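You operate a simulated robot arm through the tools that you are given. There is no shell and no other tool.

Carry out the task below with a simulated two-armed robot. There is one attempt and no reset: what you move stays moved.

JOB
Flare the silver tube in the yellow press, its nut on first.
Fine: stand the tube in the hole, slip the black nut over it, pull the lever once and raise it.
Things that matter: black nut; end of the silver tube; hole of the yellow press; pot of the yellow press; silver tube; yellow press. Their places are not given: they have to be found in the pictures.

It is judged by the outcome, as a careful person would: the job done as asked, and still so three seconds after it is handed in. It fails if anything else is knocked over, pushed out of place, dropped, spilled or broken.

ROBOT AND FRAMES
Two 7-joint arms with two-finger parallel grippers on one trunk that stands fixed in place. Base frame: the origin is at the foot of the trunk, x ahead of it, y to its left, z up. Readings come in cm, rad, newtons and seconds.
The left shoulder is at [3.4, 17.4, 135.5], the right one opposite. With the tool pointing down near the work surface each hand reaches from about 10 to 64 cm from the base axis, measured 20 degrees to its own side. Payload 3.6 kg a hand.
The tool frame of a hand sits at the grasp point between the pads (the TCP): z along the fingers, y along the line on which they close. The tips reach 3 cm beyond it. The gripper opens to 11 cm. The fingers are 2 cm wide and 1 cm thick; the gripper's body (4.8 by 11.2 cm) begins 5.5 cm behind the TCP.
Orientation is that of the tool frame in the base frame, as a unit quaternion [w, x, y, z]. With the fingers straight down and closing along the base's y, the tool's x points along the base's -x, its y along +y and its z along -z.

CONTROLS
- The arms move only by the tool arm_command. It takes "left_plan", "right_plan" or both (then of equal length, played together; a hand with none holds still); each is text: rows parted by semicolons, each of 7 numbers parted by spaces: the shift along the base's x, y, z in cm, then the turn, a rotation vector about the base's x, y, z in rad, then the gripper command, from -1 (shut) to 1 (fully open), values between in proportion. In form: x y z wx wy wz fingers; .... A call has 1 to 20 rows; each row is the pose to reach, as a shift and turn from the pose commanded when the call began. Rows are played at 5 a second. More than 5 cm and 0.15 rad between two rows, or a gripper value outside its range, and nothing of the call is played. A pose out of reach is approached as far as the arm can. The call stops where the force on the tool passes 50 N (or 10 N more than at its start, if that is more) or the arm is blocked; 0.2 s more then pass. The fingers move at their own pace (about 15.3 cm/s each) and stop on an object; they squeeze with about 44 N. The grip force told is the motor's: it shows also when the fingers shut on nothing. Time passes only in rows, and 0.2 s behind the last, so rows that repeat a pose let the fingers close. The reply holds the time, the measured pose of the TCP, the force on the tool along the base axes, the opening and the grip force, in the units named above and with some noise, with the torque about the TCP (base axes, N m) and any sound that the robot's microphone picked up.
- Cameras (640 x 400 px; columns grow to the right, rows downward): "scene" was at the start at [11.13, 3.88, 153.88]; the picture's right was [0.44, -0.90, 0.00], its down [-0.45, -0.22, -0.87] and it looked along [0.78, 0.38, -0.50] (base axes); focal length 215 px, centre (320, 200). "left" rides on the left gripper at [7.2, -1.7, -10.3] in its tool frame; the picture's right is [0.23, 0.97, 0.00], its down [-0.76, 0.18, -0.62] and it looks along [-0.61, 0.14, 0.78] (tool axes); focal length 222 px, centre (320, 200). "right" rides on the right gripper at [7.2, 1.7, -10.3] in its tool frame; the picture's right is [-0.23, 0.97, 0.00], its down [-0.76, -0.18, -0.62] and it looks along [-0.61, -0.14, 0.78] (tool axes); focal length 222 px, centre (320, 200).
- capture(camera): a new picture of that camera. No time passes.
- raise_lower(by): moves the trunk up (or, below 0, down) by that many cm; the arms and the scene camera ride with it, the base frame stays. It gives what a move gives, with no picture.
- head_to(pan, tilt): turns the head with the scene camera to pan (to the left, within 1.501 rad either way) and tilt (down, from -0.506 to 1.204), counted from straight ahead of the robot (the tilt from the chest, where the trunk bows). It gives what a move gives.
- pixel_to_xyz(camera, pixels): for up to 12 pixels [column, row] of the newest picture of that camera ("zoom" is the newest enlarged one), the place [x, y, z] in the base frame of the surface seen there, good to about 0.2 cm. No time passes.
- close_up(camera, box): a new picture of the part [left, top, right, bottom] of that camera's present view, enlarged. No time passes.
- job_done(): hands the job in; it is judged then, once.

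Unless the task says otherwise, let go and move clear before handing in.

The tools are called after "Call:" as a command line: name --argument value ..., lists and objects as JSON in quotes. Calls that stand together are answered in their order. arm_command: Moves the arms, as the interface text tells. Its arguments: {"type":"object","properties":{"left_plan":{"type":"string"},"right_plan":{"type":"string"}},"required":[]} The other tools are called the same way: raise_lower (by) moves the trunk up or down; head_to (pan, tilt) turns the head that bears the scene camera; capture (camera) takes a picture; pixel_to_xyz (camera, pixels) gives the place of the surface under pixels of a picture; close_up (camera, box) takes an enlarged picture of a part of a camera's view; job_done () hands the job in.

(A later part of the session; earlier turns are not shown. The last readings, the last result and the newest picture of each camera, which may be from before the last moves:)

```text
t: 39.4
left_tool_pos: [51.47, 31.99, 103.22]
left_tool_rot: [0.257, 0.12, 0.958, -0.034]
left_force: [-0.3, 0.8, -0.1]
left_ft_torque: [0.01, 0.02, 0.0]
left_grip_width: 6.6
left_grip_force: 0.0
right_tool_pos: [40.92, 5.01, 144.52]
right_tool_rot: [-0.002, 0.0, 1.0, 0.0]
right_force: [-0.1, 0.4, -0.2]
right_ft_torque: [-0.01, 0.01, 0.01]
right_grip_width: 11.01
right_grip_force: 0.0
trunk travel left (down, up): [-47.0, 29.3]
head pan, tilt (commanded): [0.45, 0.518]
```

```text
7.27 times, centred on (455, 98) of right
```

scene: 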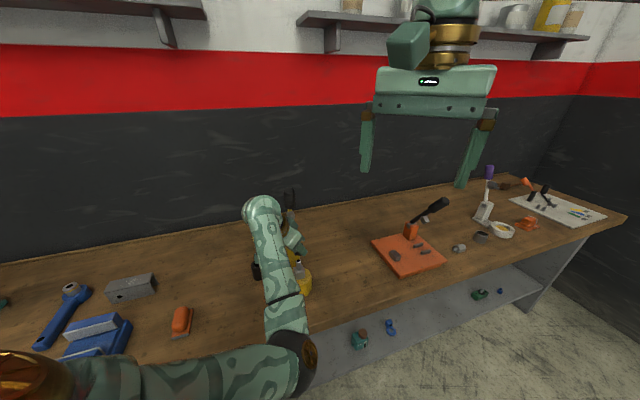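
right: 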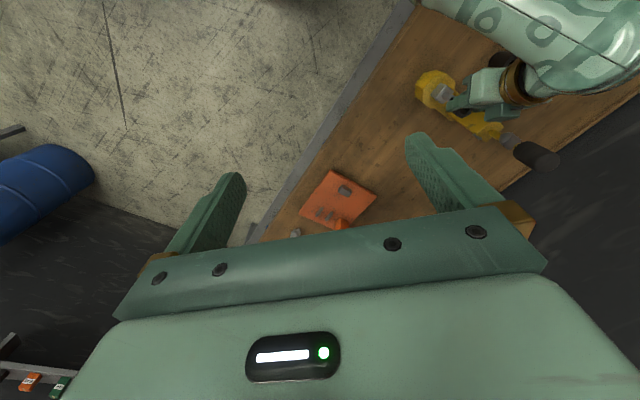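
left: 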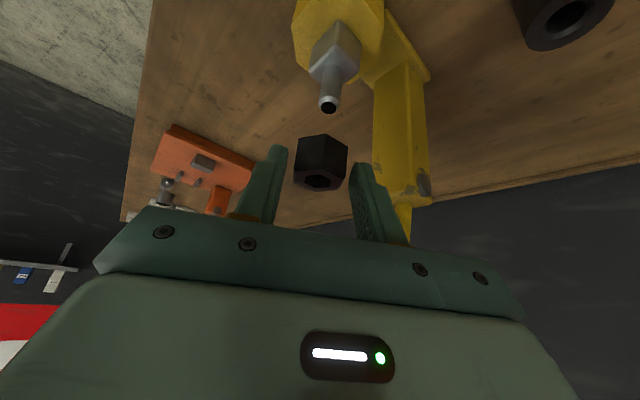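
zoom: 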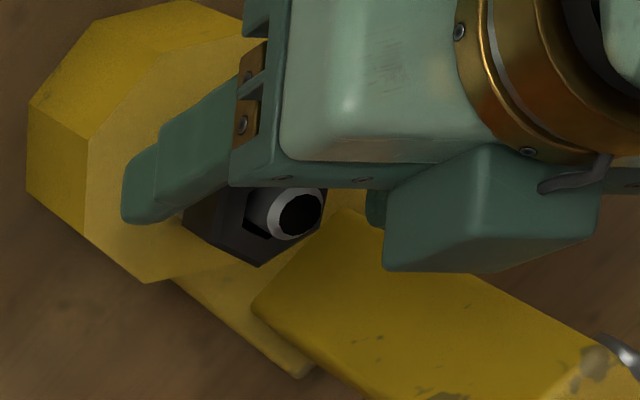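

The nut sits down around the tube on the collar, with the tube end through it. I'll back the left hand off along its axis, then up and away to the left.

Call:
arm_command --left_plan "-0.97 0.25 1.73 0 0 0 0.2; -2.4 0.62 4.3 0 0 0 0.2; -3.9 1 6.9 0 0 0 0.2; -5.3 1.4 9.5 0 0 0 0.2; -7.5 3.5 12.5 0 0 0 0.2; -9.5 6 15.5 0 0 0 0.2; -11.5 8.5 18.5 0 0 0 0.2; -13 11 21.5 0 0 0 0.2; -13 13.5 23 0 0 0 0.2"

Call:
capture --camera "scene"

Call:
close_up --camera "scene" --box '[250, 180, 350, 300]'

Call:
close_up --camera "right" --box '[405, 60, 565, 180]'

```text
t: 41.4
left_tool_pos: [38.6, 45.76, 126.27]
left_tool_rot: [0.256, 0.12, 0.959, -0.033]
left_force: [-0.1, -0.4, -0.2]
left_ft_torque: [-0.04, 0.01, 0.01]
left_grip_width: 6.62
left_grip_force: 0.1
left hand out of reach, approached as far as the arm can: row 5, 6
right_tool_pos: [40.91, 4.98, 144.55]
right_tool_rot: [-0.001, 0.0, 1.0, -0.001]
right_force: [0.5, 0.7, 0.3]
right_ft_torque: [0.01, 0.01, 0.03]
right_grip_width: 11.01
right_grip_force: 0.1
trunk travel left (down, up): [-47.0, 29.3]
head pan, tilt (commanded): [0.45, 0.518]
```

```text
taken
```

scene: 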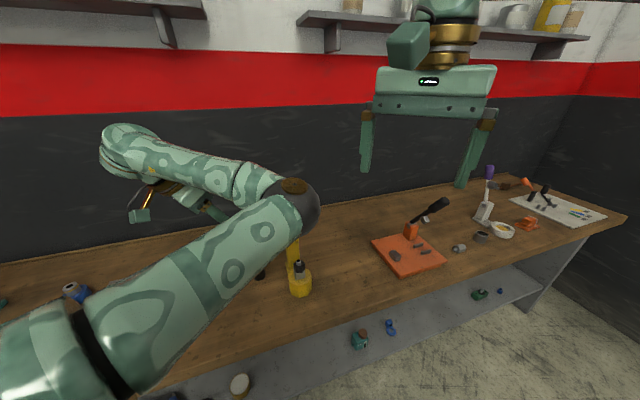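

```text
3.33 times, centred on (300, 240) of scene
```

zoom: 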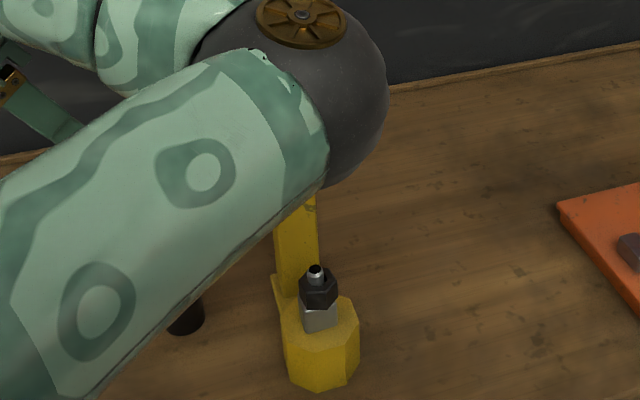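

```text
3.33 times, centred on (485, 120) of right
```

zoom: 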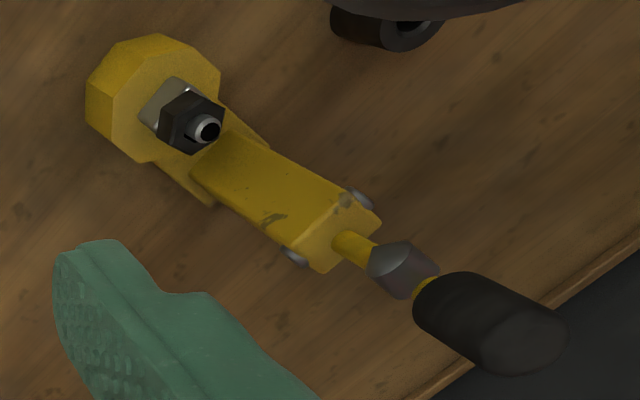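

The nut and tube stand properly, but the left arm has folded with its elbow swung toward the press (grey ball at (300,205)). I'll find where that elbow is before moving anything.

Call:
pixel_to_xyz --camera "scene" --pixels '[[300, 205], [315, 210], [295, 187], [250, 215], [180, 270], [310, 230], [200, 170], [120, 150], [140, 215], [60, 330]]'

Call:
capture --camera "left"

Call:
capture --camera "right"

```text
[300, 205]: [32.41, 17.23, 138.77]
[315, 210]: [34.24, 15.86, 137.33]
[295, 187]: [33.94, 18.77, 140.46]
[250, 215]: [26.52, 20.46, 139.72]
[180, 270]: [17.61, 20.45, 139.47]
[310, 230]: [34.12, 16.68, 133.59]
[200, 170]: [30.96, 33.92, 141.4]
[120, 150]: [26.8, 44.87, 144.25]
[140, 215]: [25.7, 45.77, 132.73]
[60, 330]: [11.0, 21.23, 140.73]
```

```text
taken
```

left: 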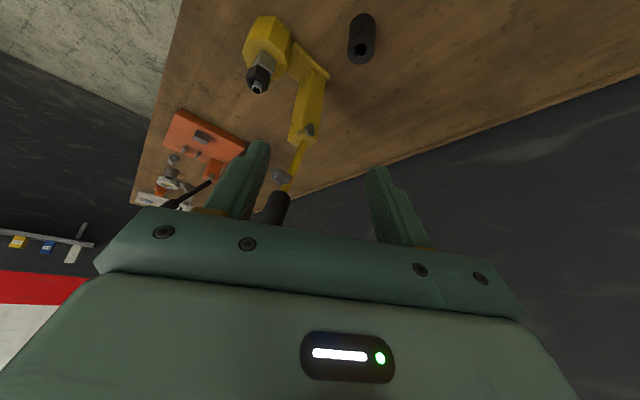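

```text
taken
```

right: 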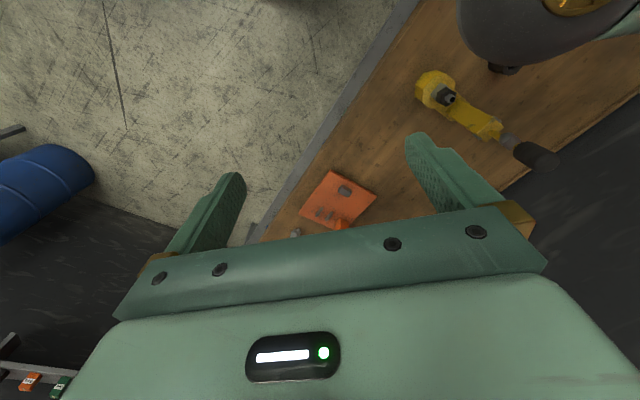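

The elbow is at about (33, 17, 137), well away from the press and nothing is touched. I'll turn the left hand back to the 45° yaw while rising to z≈138, high above the handle, to prepare to grip the lever.

Call:
arm_command --left_plan "0.9 -0.5 2.5 0 0 0.131 0.4; 1.8 -1.2 5 0 0 0.262 0.5; 2.7 -2 7 0 0 0.393 0.5; 3.6 -2.8 9 0 0 0.524 0.5; 4.5 -3.6 10.5 0 0 0.655 0.5; 5.5 -4.4 11.5 0 0 0.786 0.5; 6.5 -5.2 11.7 0 0 0.917 0.5; 7.4 -5.8 11.7 0 0 1.048 0.5; 7.4 -5.8 11.7 0 0 1.048 0.5"

Call:
capture --camera "scene"

Call:
capture --camera "left"

```text
t: 43.4
left_tool_pos: [45.84, 39.78, 138.09]
left_tool_rot: [0.237, -0.377, 0.89, 0.101]
left_force: [0.3, 0.4, -0.1]
left_ft_torque: [0.03, 0.0, -0.03]
left_grip_width: 8.26
left_grip_force: 0.1
right_tool_pos: [40.94, 4.94, 144.49]
right_tool_rot: [-0.002, 0.0, 1.0, 0.0]
right_force: [-0.2, 0.4, 0.4]
right_ft_torque: [0.0, 0.01, 0.01]
right_grip_width: 11.02
right_grip_force: 0.0
trunk travel left (down, up): [-47.0, 29.3]
head pan, tilt (commanded): [0.45, 0.518]
```

```text
taken
```

scene: 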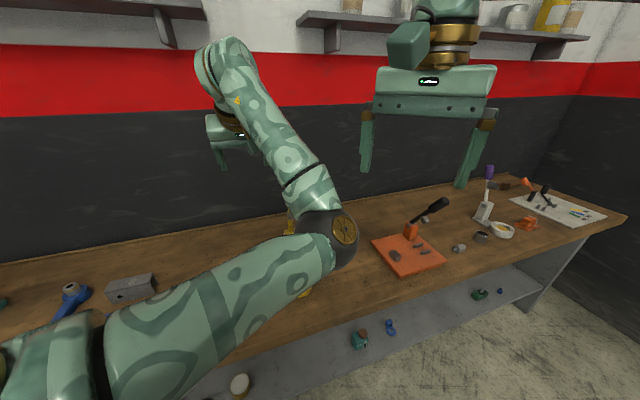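

```text
taken
```

left: 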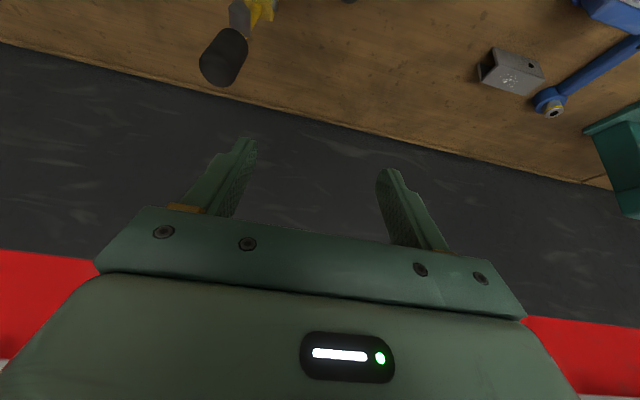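

The hand has the right attitude; the handle shows at (223,58) in the left picture. I'll measure its axis.

Call:
close_up --camera "left" --box '[180, 0, 290, 100]'

Call:
pixel_to_xyz --camera "left" --pixels '[[219, 70], [206, 65], [232, 72], [219, 58], [228, 45], [215, 40], [238, 42], [233, 32], [222, 80], [210, 75], [239, 15], [260, 10]]'

Call:
close_up --camera "right" --box '[490, 120, 570, 180]'

Call:
pixel_to_xyz --camera "zoom" --pixels '[[380, 270], [330, 240], [280, 200], [230, 160], [430, 290], [400, 320], [440, 250], [250, 130], [200, 190], [300, 300], [370, 180], [120, 130]]'

```text
4.00 times, centred on (235, 50) of left
```

zoom: 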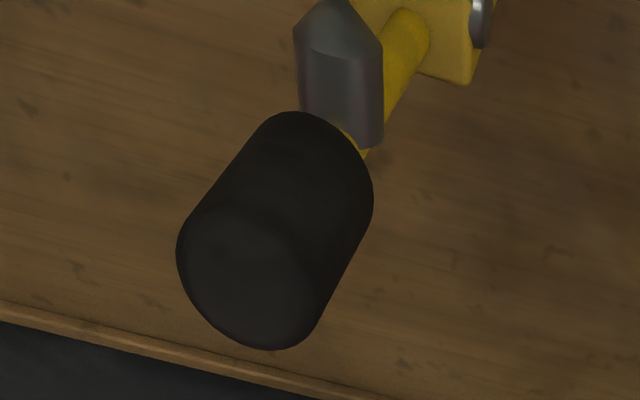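

```text
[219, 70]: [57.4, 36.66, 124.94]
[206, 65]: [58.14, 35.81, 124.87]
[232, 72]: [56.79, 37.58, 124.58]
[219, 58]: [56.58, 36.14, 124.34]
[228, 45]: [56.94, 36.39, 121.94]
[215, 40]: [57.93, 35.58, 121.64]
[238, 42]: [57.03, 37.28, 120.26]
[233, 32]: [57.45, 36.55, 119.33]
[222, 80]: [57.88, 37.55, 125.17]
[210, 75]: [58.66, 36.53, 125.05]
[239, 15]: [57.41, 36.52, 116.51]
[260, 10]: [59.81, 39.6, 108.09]
```

```text
6.67 times, centred on (530, 150) of right
```

zoom: 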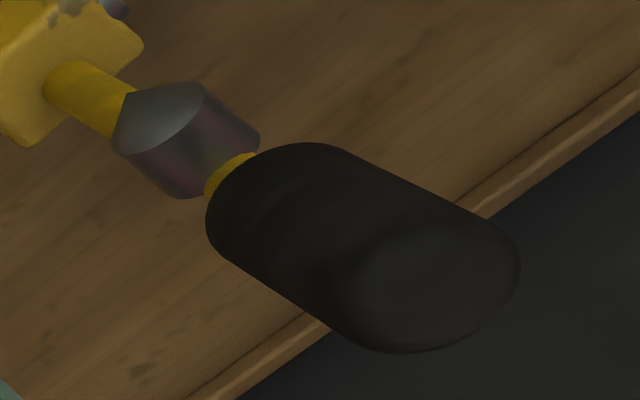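

```text
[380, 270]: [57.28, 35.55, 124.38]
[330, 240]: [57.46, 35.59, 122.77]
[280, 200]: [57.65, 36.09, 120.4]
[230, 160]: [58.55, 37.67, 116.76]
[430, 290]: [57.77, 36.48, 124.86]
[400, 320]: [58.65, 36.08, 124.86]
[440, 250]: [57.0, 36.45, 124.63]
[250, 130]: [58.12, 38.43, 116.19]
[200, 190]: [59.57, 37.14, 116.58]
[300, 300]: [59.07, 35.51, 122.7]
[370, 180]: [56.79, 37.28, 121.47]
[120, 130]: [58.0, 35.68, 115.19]
```

The handle's axis passes (58.4, 36.8) at z=122.3, top ≈125.2, and the lever plane lies at ≈43°. I'll move to a pre-grasp 9 cm back from it along the finger direction, correcting yaw by −0.045.

Call:
arm_command --left_plan "1.9 -1.2 -0.5 0 0 -0.015 0.5; 3.8 -2.4 -1.5 0 0 -0.03 0.5; 5.7 -3.6 -3 0 0 -0.045 0.5; 7.5 -4.8 -5 0 0 -0.045 0.5; 9.3 -6.1 -8 0 0 -0.045 0.5; 9.3 -6.1 -8 0 0 -0.045 0.5; 9.3 -6.1 -8 0 0 -0.045 0.5"

Call:
capture --camera "left"

Call:
capture --camera "scene"

Call:
close_up --camera "right" --box '[400, 50, 600, 190]'

```text
t: 45.0
left_tool_pos: [55.51, 33.91, 129.86]
left_tool_rot: [0.241, -0.355, 0.898, 0.095]
left_force: [-0.5, 0.5, 0.0]
left_ft_torque: [0.01, -0.05, -0.02]
left_grip_width: 8.22
left_grip_force: 0.1
right_tool_pos: [40.94, 4.81, 144.54]
right_tool_rot: [-0.001, 0.0, 1.0, -0.001]
right_force: [-0.4, -1.0, -0.7]
right_ft_torque: [0.02, 0.0, 0.04]
right_grip_width: 11.01
right_grip_force: 0.0
trunk travel left (down, up): [-47.0, 29.3]
head pan, tilt (commanded): [0.45, 0.518]
```

```text
taken
```

left: 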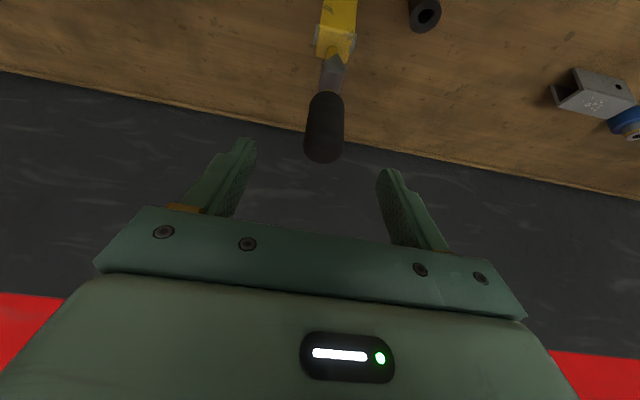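

```text
taken
```

scene: 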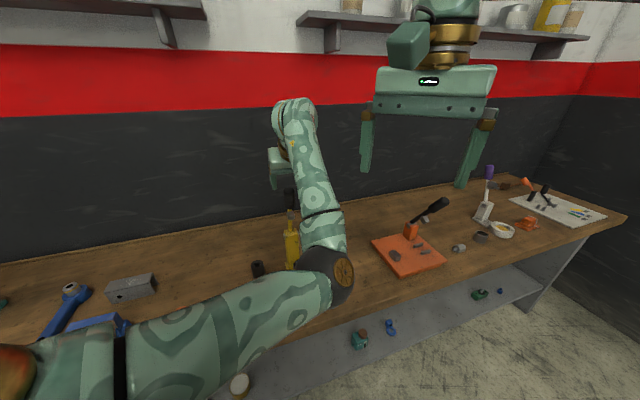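

```text
2.86 times, centred on (500, 120) of right
```

zoom: 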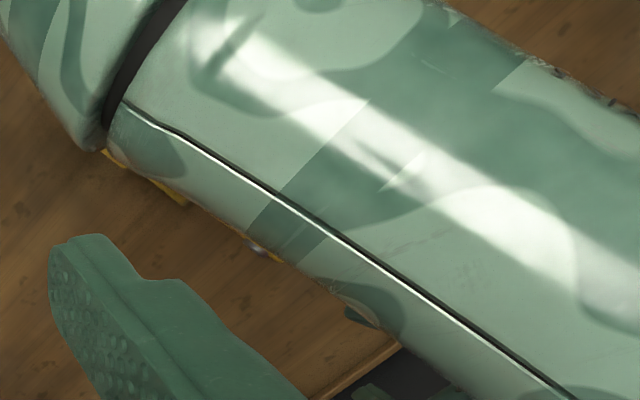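

The handle is centred between the fingers at (323,130). I'll check where the left elbow and forearm run before pressing on.

Call:
pixel_to_xyz --camera "scene" --pixels '[[340, 275], [325, 250], [320, 215], [300, 150], [315, 190], [330, 300], [345, 290], [290, 120], [250, 320], [150, 350]]'

Call:
pixel_to_xyz --camera "left" --pixels '[[324, 125], [308, 125], [340, 125], [322, 150], [325, 105], [333, 72], [326, 35], [345, 40]]'

```text
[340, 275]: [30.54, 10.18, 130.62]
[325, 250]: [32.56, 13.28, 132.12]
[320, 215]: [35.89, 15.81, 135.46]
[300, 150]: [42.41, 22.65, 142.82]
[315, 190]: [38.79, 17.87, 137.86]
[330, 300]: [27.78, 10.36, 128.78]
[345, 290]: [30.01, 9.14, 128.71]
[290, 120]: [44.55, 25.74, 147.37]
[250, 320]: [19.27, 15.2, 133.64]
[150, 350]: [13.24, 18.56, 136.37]
```

```text
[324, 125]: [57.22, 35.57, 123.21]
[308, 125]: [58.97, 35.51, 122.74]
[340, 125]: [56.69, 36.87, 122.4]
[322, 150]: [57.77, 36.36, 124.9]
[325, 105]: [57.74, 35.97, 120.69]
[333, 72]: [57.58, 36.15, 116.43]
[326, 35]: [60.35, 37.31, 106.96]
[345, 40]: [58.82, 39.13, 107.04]
```

The elbow is at (31, 12, 128), clear of everything, and the handle axis is at ≈(58.25, 36.8, 122.5). I'll advance along the fingers so that the handle is between the pads, then close.

Call:
arm_command --left_plan "0.6 0.85 -1.9 0 0 0 0.5; 1.35 1.55 -3.8 0 0 0 0.5; 2.1 2.25 -5.6 0 0 0 0.4; 2.84 2.98 -7.5 0 0 0 0.3; 2.84 2.98 -7.5 0 0 0 0.2; 2.84 2.98 -7.5 0 0 0 0.1"

Call:
capture --camera "left"

```text
t: 46.4
left_tool_pos: [58.1, 36.8, 122.24]
left_tool_rot: [0.24, -0.356, 0.898, 0.095]
left_force: [0.1, -0.6, -0.6]
left_ft_torque: [0.03, -0.03, 0.02]
left_grip_width: 6.04
left_grip_force: 0.1
right_tool_pos: [40.88, 4.87, 144.49]
right_tool_rot: [-0.002, 0.0, 1.0, 0.0]
right_force: [-0.5, 0.4, -0.8]
right_ft_torque: [0.0, -0.04, -0.01]
right_grip_width: 11.02
right_grip_force: 0.1
trunk travel left (down, up): [-47.0, 29.3]
head pan, tilt (commanded): [0.45, 0.518]
```

```text
taken
```

left: 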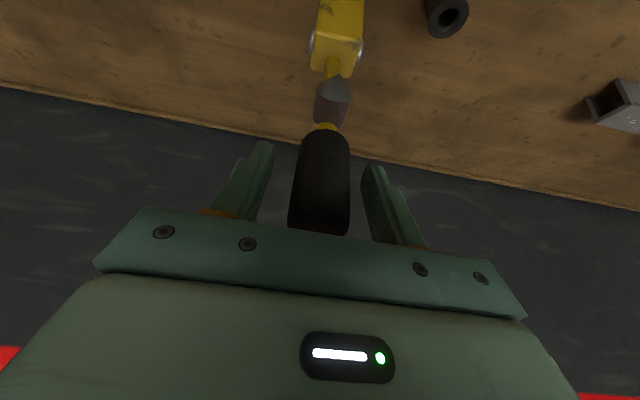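

The handle stands centred between the pads. I'll close on it.

Call:
arm_command --left_plan "0 0 0 0 0 0 -0.2; 0 0 0 0 0 0 -0.4; 0 0 0 0 0 0 -1; 0 0 0 0 0 0 -1; 0 0 0 0 0 0 -1"

Call:
capture --camera "left"

```text
t: 47.6
left_tool_pos: [57.99, 36.81, 122.38]
left_tool_rot: [0.24, -0.357, 0.898, 0.095]
left_force: [-5.0, 4.1, -0.3]
left_ft_torque: [1.25, 1.29, 0.45]
left_grip_width: 3.36
left_grip_force: 45.3
right_tool_pos: [40.82, 4.94, 144.57]
right_tool_rot: [-0.001, 0.0, 1.0, 0.0]
right_force: [-0.4, 1.1, -0.9]
right_ft_torque: [0.0, 0.0, 0.01]
right_grip_width: 11.01
right_grip_force: 0.0
trunk travel left (down, up): [-47.0, 29.3]
head pan, tilt (commanded): [0.45, 0.518]
```

```text
taken
```

left: 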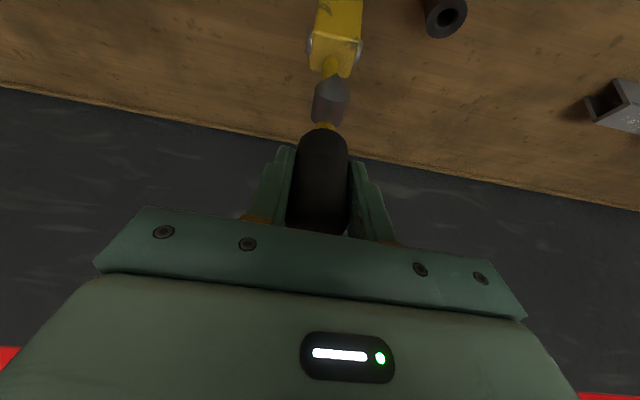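

Gripped at 3.36 cm. I'll pull the lever through the first 20° of its arc about the pivot (≈(60.4, 38.7, 106.7)), and read the forces.

Call:
arm_command --left_plan "-0.91 -0.75 -0.27 -0.017 0.018 0 -1; -1.89 -1.63 -0.69 -0.034 0.037 0 -1; -2.83 -2.5 -1.22 -0.051 0.055 0 -1; -3.73 -3.34 -1.86 -0.068 0.073 0 -1; -3.73 -3.34 -1.86 -0.068 0.073 0 -1"

Call:
capture --camera "left"

Call:
close_up --camera "scene" --box '[240, 100, 360, 310]'

```text
t: 48.8
left_tool_pos: [54.41, 33.2, 120.66]
left_tool_rot: [0.197, -0.36, 0.909, 0.077]
left_force: [4.9, 5.1, 21.0]
left_ft_torque: [3.18, -0.44, -0.05]
left_grip_width: 3.44
left_grip_force: 44.7
right_tool_pos: [40.76, 4.71, 144.65]
right_tool_rot: [0.0, 0.0, 1.0, 0.001]
right_force: [0.2, -0.1, 0.3]
right_ft_torque: [0.0, 0.0, -0.03]
right_grip_width: 11.0
right_grip_force: 0.2
trunk travel left (down, up): [-47.0, 29.3]
head pan, tilt (commanded): [0.45, 0.518]
```

```text
taken
```

left: 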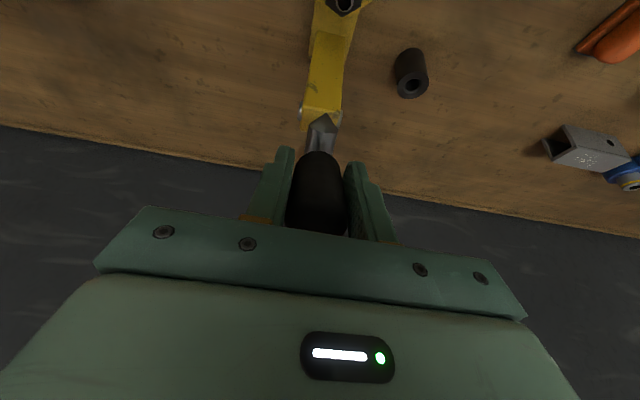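

```text
1.90 times, centred on (300, 205) of scene
```

zoom: 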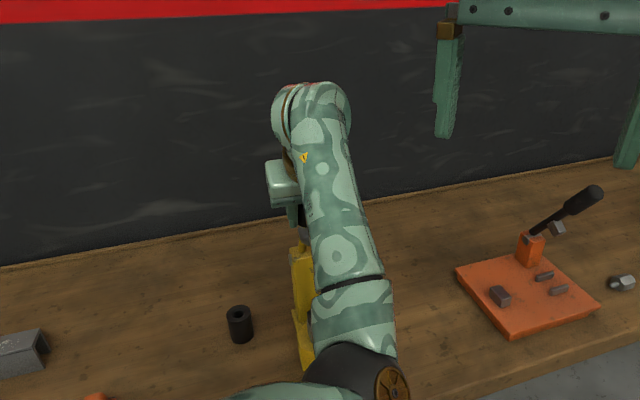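

The lever moves (about 17 N resistance), and the measured arc fits a pivot nearer (59.8, 38.4, 106.7), r=15.8 cm, now at ≈28° from vertical. I'll continue along the corrected arc to ≈53°.

Call:
arm_command --left_plan "-0.87 -0.81 -0.51 -0.014 0.015 0 -1; -1.7 -1.58 -1.31 -0.027 0.029 0 -1; -2.46 -2.29 -2.2 -0.041 0.044 0 -1; -3.17 -2.95 -3.18 -0.055 0.058 0 -1; -3.8 -3.55 -4.24 -0.068 0.073 0 -1; -3.8 -3.55 -4.24 -0.068 0.073 0 -1"

Call:
capture --camera "left"

```text
t: 50.2
left_tool_pos: [50.51, 29.34, 116.47]
left_tool_rot: [0.149, -0.363, 0.918, 0.059]
left_force: [6.2, -16.2, 14.5]
left_ft_torque: [0.94, -0.37, 0.17]
left_grip_width: 3.38
left_grip_force: 44.9
right_tool_pos: [40.85, 4.38, 144.45]
right_tool_rot: [-0.001, 0.0, 1.0, 0.002]
right_force: [0.1, -0.2, 0.1]
right_ft_torque: [-0.01, 0.0, 0.01]
right_grip_width: 10.96
right_grip_force: 0.0
trunk travel left (down, up): [-47.0, 29.3]
head pan, tilt (commanded): [0.45, 0.518]
```

```text
taken
```

left: 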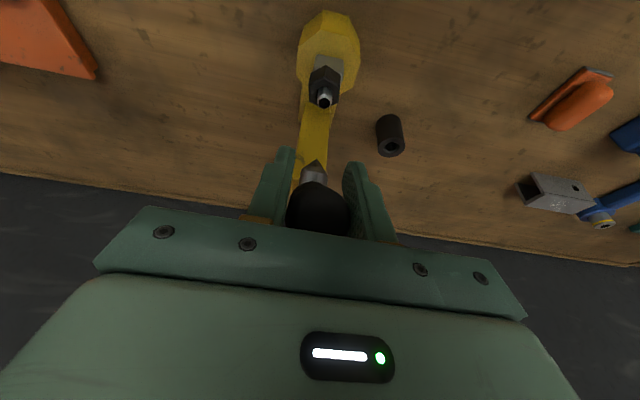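

The lever is at about 53°, the punch above the tube at (320,170) in the left picture. The right hand's y reading shifted slightly, so I'll check in the scene picture whether the left elbow is near the right arm.

Call:
capture --camera "scene"

Call:
capture --camera "right"

Call:
arm_command --left_plan "0 0 0 0 0 0 -1"

```text
taken
```

scene: 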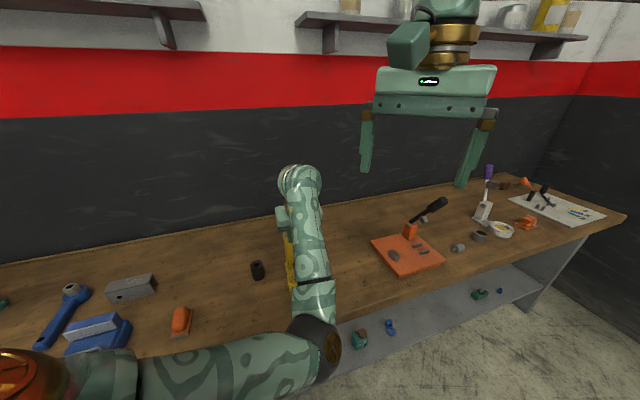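

```text
taken
```

right: 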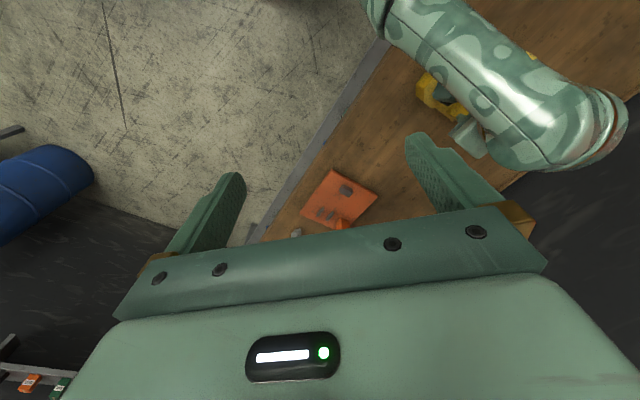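

```text
t: 50.6
left_tool_pos: [50.53, 29.36, 116.47]
left_tool_rot: [0.15, -0.363, 0.918, 0.06]
left_force: [6.0, -19.8, 12.4]
left_ft_torque: [0.46, -0.16, 0.19]
left_grip_width: 3.38
left_grip_force: 44.8
right_tool_pos: [40.8, 4.4, 144.66]
right_tool_rot: [-0.001, 0.001, 1.0, 0.001]
right_force: [-0.5, 0.2, 0.1]
right_ft_torque: [0.0, 0.0, 0.0]
right_grip_width: 10.98
right_grip_force: 0.2
trunk travel left (down, up): [-47.0, 29.3]
head pan, tilt (commanded): [0.45, 0.518]
```

The right hand stays displaced by 0.5 cm, so the left elbow is probably leaning on the right arm. I'll move the right arm 18 cm to the right, out of the way, while the left holds still.

Call:
arm_command --left_plan "0 0 0 0 0 0 -1; 0 0 0 0 0 0 -1; 0 0 0 0 0 0 -1; 0 0 0 0 0 0 -1; 0 0 0 0 0 0 -1; 0 0 0 0 0 0 -1; 0 0 0 0 0 0 -1" --right_plan "0 -2 0 0 0 0 1; 0 -5 0 0 0 0 1; 0 -8 0 0 0 0 1; 0 -11 0 0 0 0 1; 0 -14.5 0 0 0 0 1; 0 -18 0 0 0 0 1; 0 -18 0 0 0 0 1"

Call:
capture --camera "scene"

```text
t: 52.2
left_tool_pos: [50.59, 29.32, 116.42]
left_tool_rot: [0.15, -0.364, 0.917, 0.061]
left_force: [2.6, -23.7, 6.8]
left_ft_torque: [0.53, 0.63, 0.45]
left_grip_width: 3.38
left_grip_force: 45.3
right_tool_pos: [41.01, -13.73, 144.43]
right_tool_rot: [0.0, 0.001, 1.0, 0.003]
right_force: [0.2, -0.5, 0.6]
right_ft_torque: [-0.01, 0.03, -0.01]
right_grip_width: 10.99
right_grip_force: 0.0
trunk travel left (down, up): [-47.0, 29.3]
head pan, tilt (commanded): [0.45, 0.518]
```

```text
taken
```

scene: 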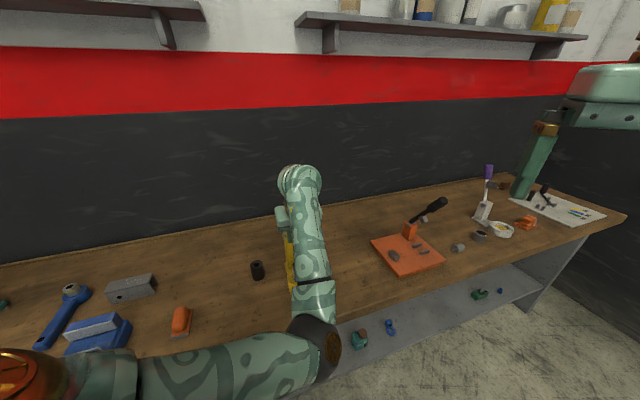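

The arm is clear now; static forces show the handle pushing the hand ≈15 N outward and ≈19 N sideways toward −e, so I'll correct the path (outward and about 0.35 cm sideways) while moving on to ≈67°.

Call:
arm_command --left_plan "0 -0.3 0.1 0 0 0 -1; -0.69 -0.98 -0.92 -0.014 0.015 0 -1; -1.13 -1.53 -2.11 -0.027 0.029 0 -1; -1.53 -1.97 -3.35 -0.041 0.044 0 -1; -1.53 -1.97 -3.35 -0.041 0.044 0 -1"

Call:
capture --camera "left"

```text
t: 53.4
left_tool_pos: [49.04, 27.82, 113.68]
left_tool_rot: [0.128, -0.368, 0.92, 0.051]
left_force: [-4.8, -13.7, 16.3]
left_ft_torque: [1.08, -0.66, 0.68]
left_grip_width: 3.36
left_grip_force: 45.3
right_tool_pos: [40.88, -13.61, 144.43]
right_tool_rot: [0.001, 0.0, 1.0, 0.002]
right_force: [1.2, 0.0, -1.2]
right_ft_torque: [-0.02, -0.05, 0.01]
right_grip_width: 10.99
right_grip_force: 0.1
trunk travel left (down, up): [-47.0, 29.3]
head pan, tilt (commanded): [0.45, 0.518]
```

```text
taken
```

left: 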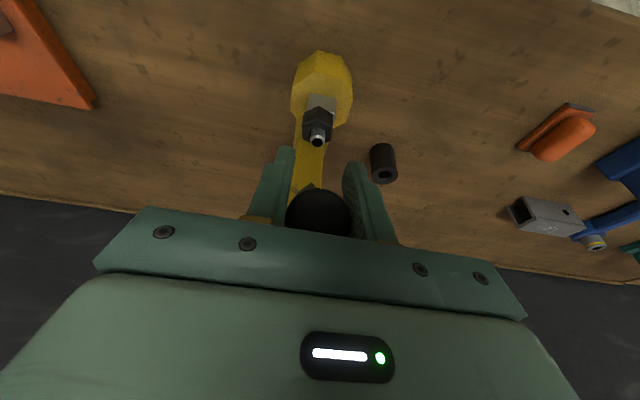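

The measured points show the true arc is flatter than I commanded (hand ≈0.75 cm above command, 16 N upward) and the lever plane lies at ≈45°. I'll continue down with that shape in modest steps.

Call:
arm_command --left_plan "-0.4 -0.44 -1.1 -0.014 0.014 0 -1; -0.77 -0.85 -2.2 -0.028 0.028 0 -1; -1.07 -1.19 -3.3 -0.042 0.042 0 -1; -1.35 -1.47 -4.4 -0.056 0.056 0 -1; -1.35 -1.47 -4.4 -0.056 0.056 0 -1"

Call:
capture --camera "left"

Call:
capture --camera "scene"

```text
t: 54.8
left_tool_pos: [48.56, 27.26, 111.91]
left_tool_rot: [0.121, -0.376, 0.918, 0.036]
left_force: [-35.4, -30.9, 21.0]
left_ft_torque: [0.95, -0.41, 0.43]
left_grip_width: 3.37
left_grip_force: 44.6
right_tool_pos: [40.15, -13.97, 144.61]
right_tool_rot: [0.002, 0.0, 1.0, 0.004]
right_force: [0.2, 0.0, 0.6]
right_ft_torque: [0.0, -0.04, 0.02]
right_grip_width: 11.01
right_grip_force: 0.0
trunk travel left (down, up): [-47.0, 29.3]
head pan, tilt (commanded): [0.45, 0.518]
stopped in row 5 (left hand): the force on the tool passed its limit at 51 N (the readings are from after the stop); the commanded pose is now the measured one
```

```text
taken
```

left: 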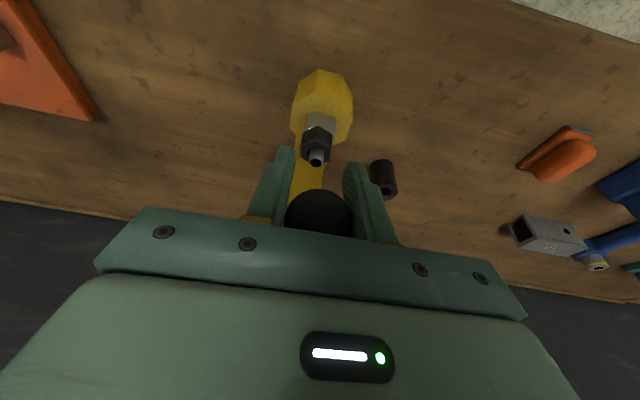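

```text
taken
```

scene: 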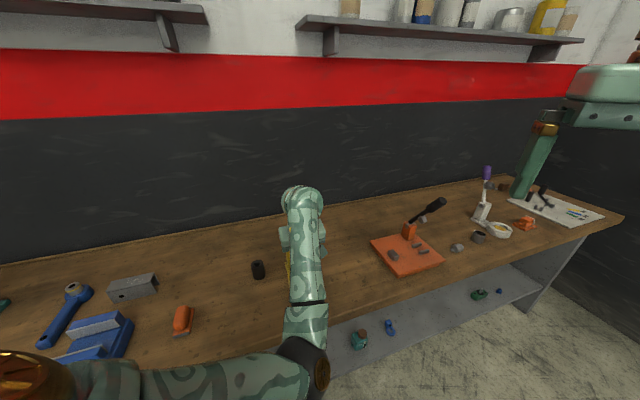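

The pull stopped at 51 N, and the right hand's reading shifted again, so the left elbow seems to be pressing against the right arm. I'll turn the head to look at the elbows.

Call:
head_to --pan 0.0 --tilt 0.9

Call:
capture --camera "scene"

```text
t: 55.7
left_tool_pos: [48.54, 27.16, 111.95]
left_tool_rot: [0.12, -0.375, 0.918, 0.033]
left_force: [-31.9, -31.4, 29.3]
left_ft_torque: [1.59, -1.16, 0.34]
left_grip_width: 3.35
left_grip_force: 45.2
right_tool_pos: [40.09, -13.95, 144.62]
right_tool_rot: [0.003, 0.0, 1.0, 0.003]
right_force: [-0.2, 0.4, 0.3]
right_ft_torque: [0.01, 0.01, 0.0]
right_grip_width: 11.01
right_grip_force: 0.2
trunk travel left (down, up): [-47.0, 29.3]
head pan, tilt (commanded): [0.0, 0.901]
```

```text
taken
```

scene: 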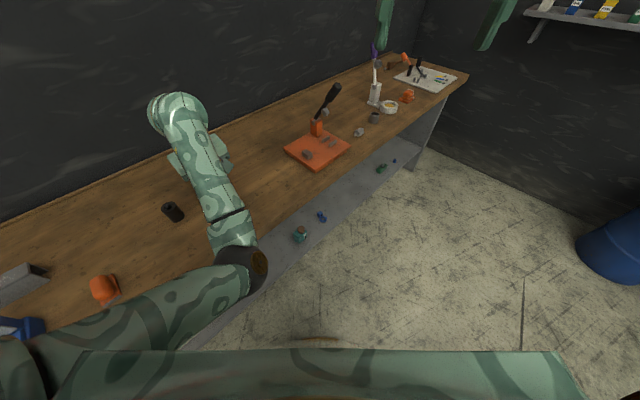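

Call:
pixel_to_xyz --camera "scene" --pixels '[[240, 270], [260, 262], [225, 250], [215, 200], [180, 110], [150, 300], [320, 360], [300, 235], [235, 295], [60, 330], [200, 290], [265, 290]]'

Call:
close_up --camera "scene" --box '[130, 80, 300, 330]'

Call:
close_up --camera "left" --box '[240, 50, 400, 240]'

```text
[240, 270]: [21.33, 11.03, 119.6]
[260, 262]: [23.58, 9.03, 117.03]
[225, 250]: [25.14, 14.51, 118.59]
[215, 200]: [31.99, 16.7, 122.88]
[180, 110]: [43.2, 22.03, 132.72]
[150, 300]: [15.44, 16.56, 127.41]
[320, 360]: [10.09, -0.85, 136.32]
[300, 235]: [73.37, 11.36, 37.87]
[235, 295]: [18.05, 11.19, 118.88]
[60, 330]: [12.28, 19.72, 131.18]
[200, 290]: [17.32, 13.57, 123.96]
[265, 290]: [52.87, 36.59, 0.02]
```

```text
1.60 times, centred on (215, 205) of scene
```

zoom: 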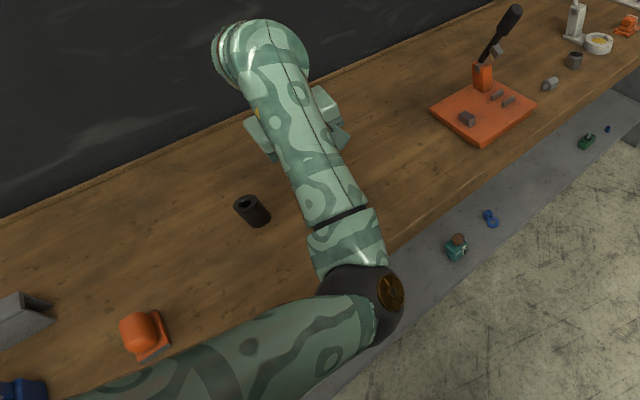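

```text
2.11 times, centred on (320, 145) of left
```

zoom: 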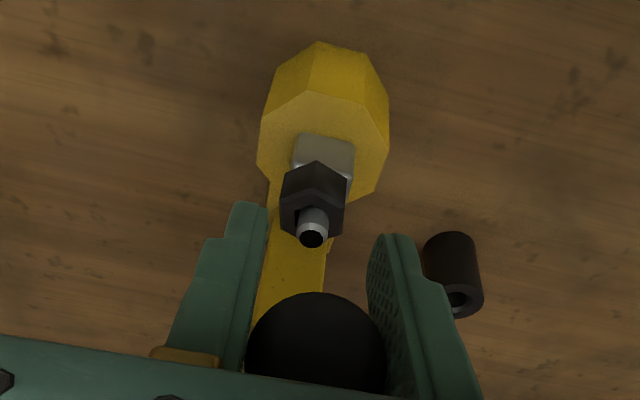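

The picture shows the handle nearly end-on at (320,210). I'll measure its end face to learn the lever's true angle.

Call:
pixel_to_xyz --camera "left" --pixels '[[320, 195], [310, 200], [330, 200], [320, 205], [305, 212], [335, 212], [320, 215], [310, 222], [330, 222], [320, 190], [298, 205], [342, 205]]'

Call:
close_up --camera "left" --box '[280, 170, 360, 235]'

```text
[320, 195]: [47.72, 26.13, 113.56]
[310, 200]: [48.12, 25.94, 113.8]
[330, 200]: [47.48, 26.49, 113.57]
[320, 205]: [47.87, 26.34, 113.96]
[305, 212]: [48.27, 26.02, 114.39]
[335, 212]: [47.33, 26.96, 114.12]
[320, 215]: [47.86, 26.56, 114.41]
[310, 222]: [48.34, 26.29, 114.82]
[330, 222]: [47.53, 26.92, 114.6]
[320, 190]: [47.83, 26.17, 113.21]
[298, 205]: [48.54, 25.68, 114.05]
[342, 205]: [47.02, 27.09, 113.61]
```

```text
6.15 times, centred on (320, 202) of left
```

zoom: 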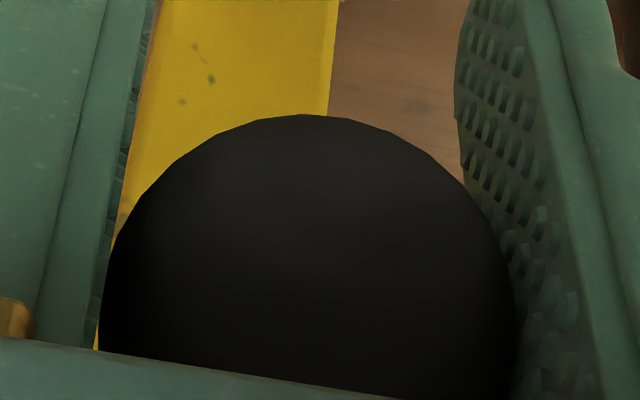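

The end face gives the lever at ≈66° about the pivot (59.8, 38.4, 106.7), with the handle having crept toward the palm; the upper arm is probably against the chest in this posture. I'll release (the lever seems friction-held), straighten the hand to vertical and regrip closer in (r≈14.5), which brings the wrist away from the chest.

Call:
arm_command --left_plan "0 0 0 0 0 0 -0.3; 0 0 0 0 0 0 0; 0 0 0 0 0 0 0.1; 0.6 0.6 -0.2 -0.05 0.066 0.003 0.1; 1.2 1.2 -0.8 -0.1 0.13 0.006 0.1; 1.93 1.91 -1.65 -0.153 0.197 0.01 0.1; 1.93 1.91 -1.65 -0.153 0.197 0.01 0.1"

Call:
capture --camera "left"

Call:
capture --camera "scene"

```text
t: 57.3
left_tool_pos: [51.08, 29.41, 109.43]
left_tool_rot: [-0.007, -0.382, 0.924, -0.002]
left_force: [0.0, -0.7, -0.4]
left_ft_torque: [0.02, 0.01, -0.01]
left_grip_width: 6.05
left_grip_force: 0.0
right_tool_pos: [40.98, -13.21, 144.5]
right_tool_rot: [0.0, 0.0, 1.0, 0.002]
right_force: [0.8, 0.3, -0.1]
right_ft_torque: [0.0, -0.04, -0.03]
right_grip_width: 10.99
right_grip_force: 0.0
trunk travel left (down, up): [-47.0, 29.3]
head pan, tilt (commanded): [0.0, 0.901]
```

```text
taken
```

left: 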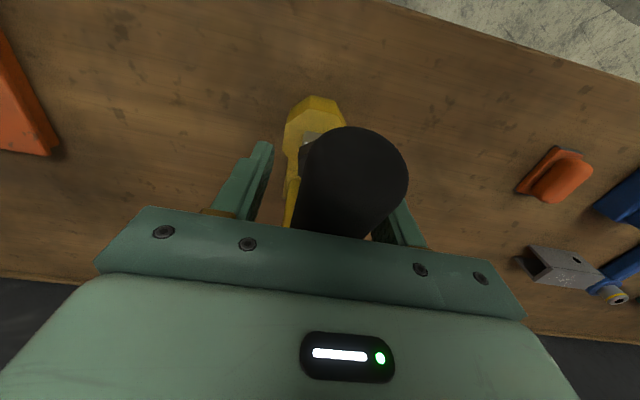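

```text
taken
```

scene: 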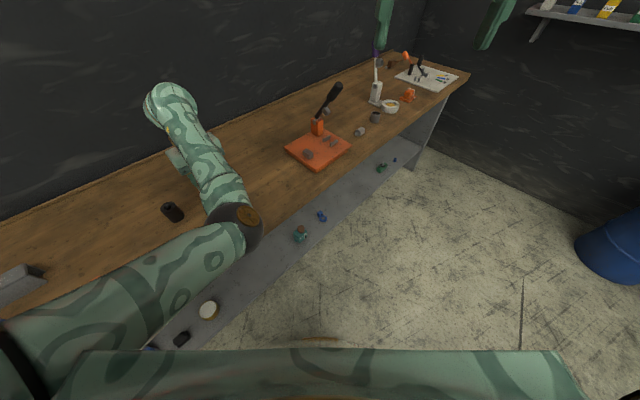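

Released with zero force. The handle appears at (350,180); I'll measure where the lever now is.

Call:
pixel_to_xyz --camera "left" --pixels '[[355, 165], [340, 165], [375, 165], [355, 150], [355, 185], [330, 190], [345, 205], [330, 220], [310, 190], [395, 170], [360, 215], [310, 160]]'

Call:
close_up --camera "left" --box '[260, 80, 430, 250]'

Call:
head_to --pan 0.45 --tilt 0.6

Call:
capture --camera "scene"

```text
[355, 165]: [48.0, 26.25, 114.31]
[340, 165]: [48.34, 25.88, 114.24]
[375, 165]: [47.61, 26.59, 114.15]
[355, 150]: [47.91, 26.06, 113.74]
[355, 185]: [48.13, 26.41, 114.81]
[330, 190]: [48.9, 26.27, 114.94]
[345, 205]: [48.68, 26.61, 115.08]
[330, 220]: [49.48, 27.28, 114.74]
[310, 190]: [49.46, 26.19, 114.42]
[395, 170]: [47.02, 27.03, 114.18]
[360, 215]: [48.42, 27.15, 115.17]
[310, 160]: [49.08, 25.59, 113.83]
```

```text
2.35 times, centred on (345, 165) of left
```

zoom: 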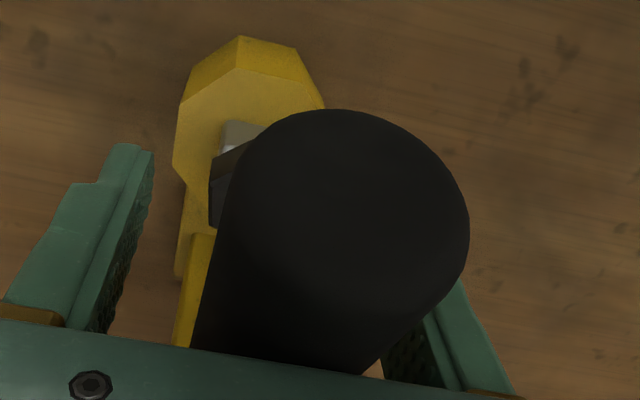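

```text
t: 58.2
left_tool_pos: [51.01, 29.39, 109.33]
left_tool_rot: [-0.007, -0.381, 0.924, -0.002]
left_force: [-0.9, 0.1, -0.7]
left_ft_torque: [0.0, -0.01, 0.0]
left_grip_width: 6.05
left_grip_force: 0.1
right_tool_pos: [40.87, -13.18, 144.39]
right_tool_rot: [-0.001, 0.0, 1.0, 0.0]
right_force: [0.1, -0.4, -0.4]
right_ft_torque: [0.01, -0.02, 0.01]
right_grip_width: 11.0
right_grip_force: 0.0
trunk travel left (down, up): [-47.0, 29.3]
head pan, tilt (commanded): [0.45, 0.6]
```

```text
taken
```

scene: 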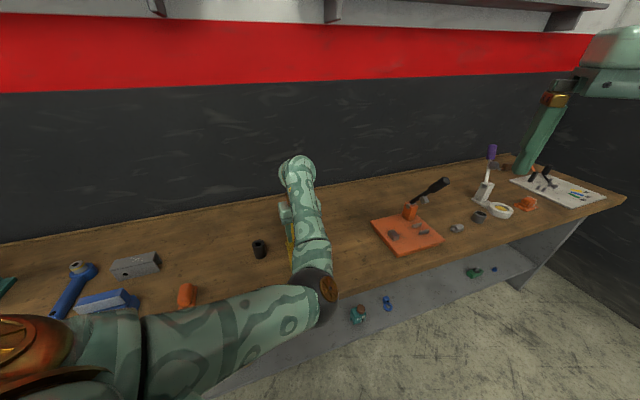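

The lever stayed at 66° by itself. Now the palm is almost on top of the handle, so I'll press it down with the palm, fingers loosely flanking (≈4.2 cm), following the arc in small steps.

Call:
arm_command --left_plan "-0.4 -0.4 0.3 0 0 0 -0.15; -0.5 -0.5 0.3 0 0 0 -0.24; -0.6 -0.6 -0.4 0 0 0 -0.24; -0.7 -0.7 -1.1 0 0 0 -0.24; -0.8 -0.8 -1.8 0 0 0 -0.24; -0.9 -0.9 -2.5 0 0 0 -0.24; -0.9 -0.9 -2.5 0 0 0 -0.24"

Call:
capture --camera "left"

```text
t: 59.8
left_tool_pos: [50.09, 28.46, 107.14]
left_tool_rot: [-0.007, -0.382, 0.924, -0.001]
left_force: [-1.0, 0.8, 1.1]
left_ft_torque: [-0.04, -0.02, -0.03]
left_grip_width: 4.19
left_grip_force: 0.1
right_tool_pos: [41.09, -13.22, 144.54]
right_tool_rot: [-0.001, 0.0, 1.0, -0.001]
right_force: [-0.4, 0.8, -0.5]
right_ft_torque: [0.02, 0.0, -0.01]
right_grip_width: 11.04
right_grip_force: 0.0
trunk travel left (down, up): [-47.0, 29.3]
head pan, tilt (commanded): [0.45, 0.6]
```

```text
taken
```

left: 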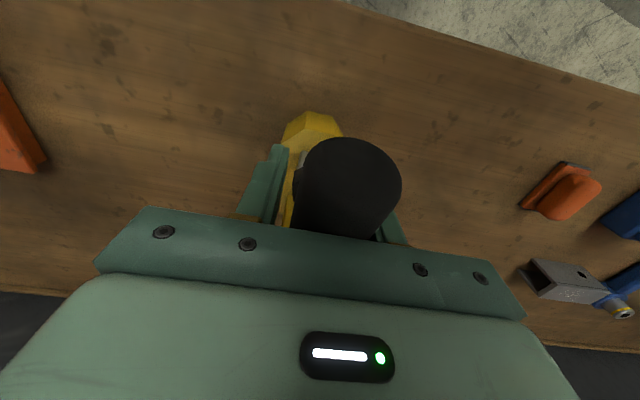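

Call:
pixel_to_xyz --camera "left" --pixels '[[350, 170], [350, 160], [350, 180], [335, 175], [370, 175], [330, 200], [345, 210], [325, 225], [375, 220]]'

Call:
arm_command --left_plan "-0.1 -0.1 -0.6 0 0 0 -0.24; -0.2 -0.2 -1.2 0 0 0 -0.24; -0.25 -0.25 -1.8 0 0 0 -0.24; -0.25 -0.25 -1.8 0 0 0 -0.24"

Call:
capture --camera "left"

```text
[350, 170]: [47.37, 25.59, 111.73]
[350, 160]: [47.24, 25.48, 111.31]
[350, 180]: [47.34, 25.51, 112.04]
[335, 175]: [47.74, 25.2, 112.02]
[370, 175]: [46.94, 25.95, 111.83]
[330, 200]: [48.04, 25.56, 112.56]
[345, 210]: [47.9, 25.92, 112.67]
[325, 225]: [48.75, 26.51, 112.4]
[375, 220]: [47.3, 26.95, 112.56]
```

```text
t: 60.8
left_tool_pos: [49.77, 28.19, 105.19]
left_tool_rot: [-0.007, -0.382, 0.924, -0.002]
left_force: [0.2, -0.6, 0.6]
left_ft_torque: [0.03, 0.04, 0.03]
left_grip_width: 4.18
left_grip_force: 0.0
right_tool_pos: [41.01, -13.21, 144.47]
right_tool_rot: [-0.001, 0.001, 1.0, 0.001]
right_force: [0.0, 0.2, -0.3]
right_ft_torque: [0.03, -0.02, -0.01]
right_grip_width: 10.98
right_grip_force: 0.0
trunk travel left (down, up): [-47.0, 29.3]
head pan, tilt (commanded): [0.45, 0.6]
```

```text
taken
```

left: 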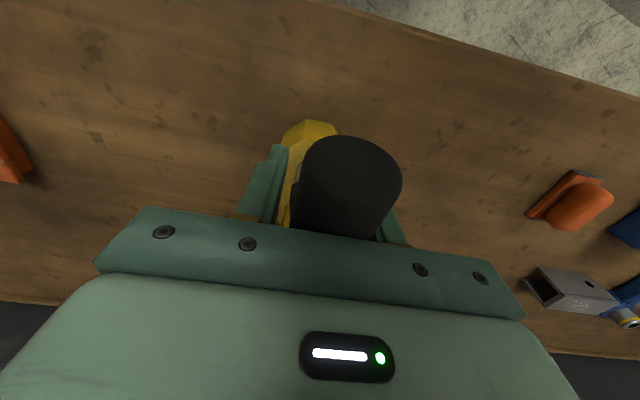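

The lever follows down easily (end at z≈111.7 before this step, ≈74°). I'll keep pressing and watch for the punch meeting the tube.

Call:
pixel_to_xyz --camera "left" --pixels '[[350, 170], [350, 180], [335, 175], [370, 175]]'

Call:
arm_command --left_plan "-0.05 -0.05 -0.5 0 0 0 -0.24; -0.1 -0.1 -1 0 0 0 -0.24; -0.12 -0.12 -1.5 0 0 0 -0.24; -0.12 -0.12 -2 0 0 0 -0.24; -0.12 -0.12 -2 0 0 0 -0.24"

Call:
capture --camera "left"

Call:
close_up --camera "scene" --box '[260, 180, 350, 300]'

```text
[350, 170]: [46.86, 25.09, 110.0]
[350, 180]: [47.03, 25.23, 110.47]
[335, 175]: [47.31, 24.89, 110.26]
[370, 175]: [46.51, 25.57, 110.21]
```

```text
t: 62.0
left_tool_pos: [49.63, 28.03, 103.25]
left_tool_rot: [-0.007, -0.382, 0.924, -0.001]
left_force: [0.1, -0.8, 1.5]
left_ft_torque: [0.07, -0.02, 0.0]
left_grip_width: 4.17
left_grip_force: 0.0
right_tool_pos: [40.96, -13.22, 144.4]
right_tool_rot: [-0.001, 0.0, 1.0, 0.001]
right_force: [0.4, -0.5, 0.4]
right_ft_torque: [-0.01, -0.01, 0.03]
right_grip_width: 11.01
right_grip_force: 0.0
trunk travel left (down, up): [-47.0, 29.3]
head pan, tilt (commanded): [0.45, 0.6]
```

```text
taken
```

left: 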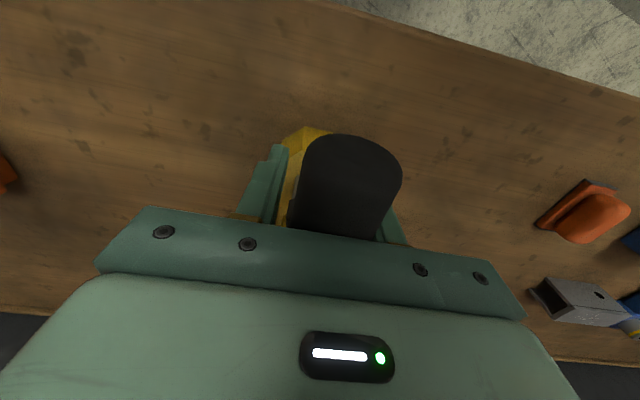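

```text
3.33 times, centred on (305, 240) of scene
```

zoom: 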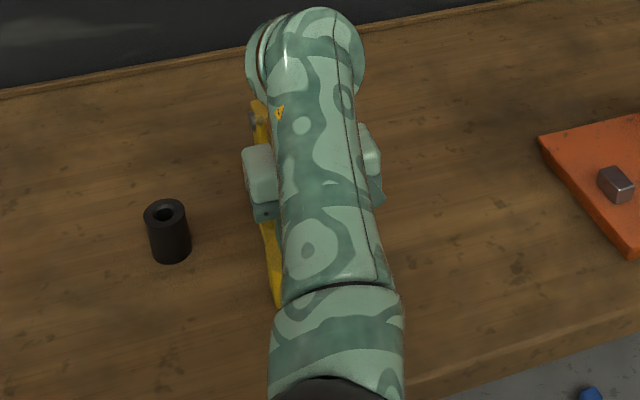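

At ≈86° with no load yet. I'll press on in finer steps and watch for load or sound.

Call:
pixel_to_xyz --camera "left" --pixels '[[350, 165], [350, 175], [335, 170], [370, 170], [345, 200]]'

Call:
arm_command --left_plan "0 0 -0.4 0 0 0 -0.24; 0 0 -0.8 0 0 0 -0.24; 0 0 -1.2 0 0 0 -0.24; 0 0 -1.6 0 0 0 -0.24; 0 0 -1.6 0 0 0 -0.24"

Call:
capture --camera "left"

```text
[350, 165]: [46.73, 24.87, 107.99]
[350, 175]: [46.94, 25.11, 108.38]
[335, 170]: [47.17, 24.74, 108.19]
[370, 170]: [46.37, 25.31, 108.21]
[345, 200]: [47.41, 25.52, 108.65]
```

```text
t: 62.8
left_tool_pos: [49.82, 28.25, 102.79]
left_tool_rot: [0.003, -0.383, 0.924, -0.001]
left_force: [-12.4, -2.5, 21.1]
left_ft_torque: [-0.18, -0.24, -0.13]
left_grip_width: 4.18
left_grip_force: 0.1
right_tool_pos: [40.69, -13.39, 144.63]
right_tool_rot: [0.001, 0.001, 1.0, 0.0]
right_force: [0.5, 0.0, 0.3]
right_ft_torque: [0.01, 0.01, 0.02]
right_grip_width: 11.03
right_grip_force: 0.2
trunk travel left (down, up): [-47.0, 29.3]
head pan, tilt (commanded): [0.45, 0.6]
stopped in row 3 (left hand): the force on the tool passed its limit at 55 N (the readings are from after the stop); the commanded pose is now the measured one
```

```text
taken
```

left: 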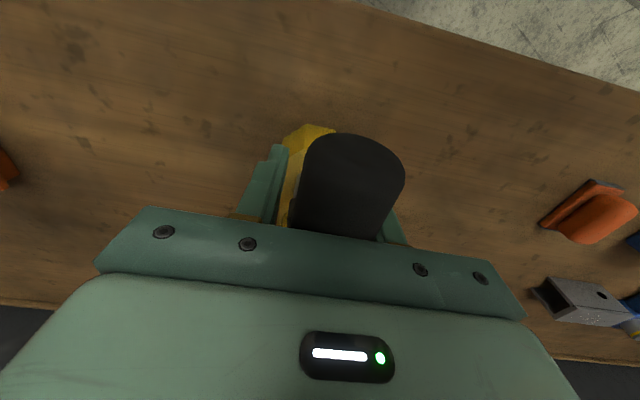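

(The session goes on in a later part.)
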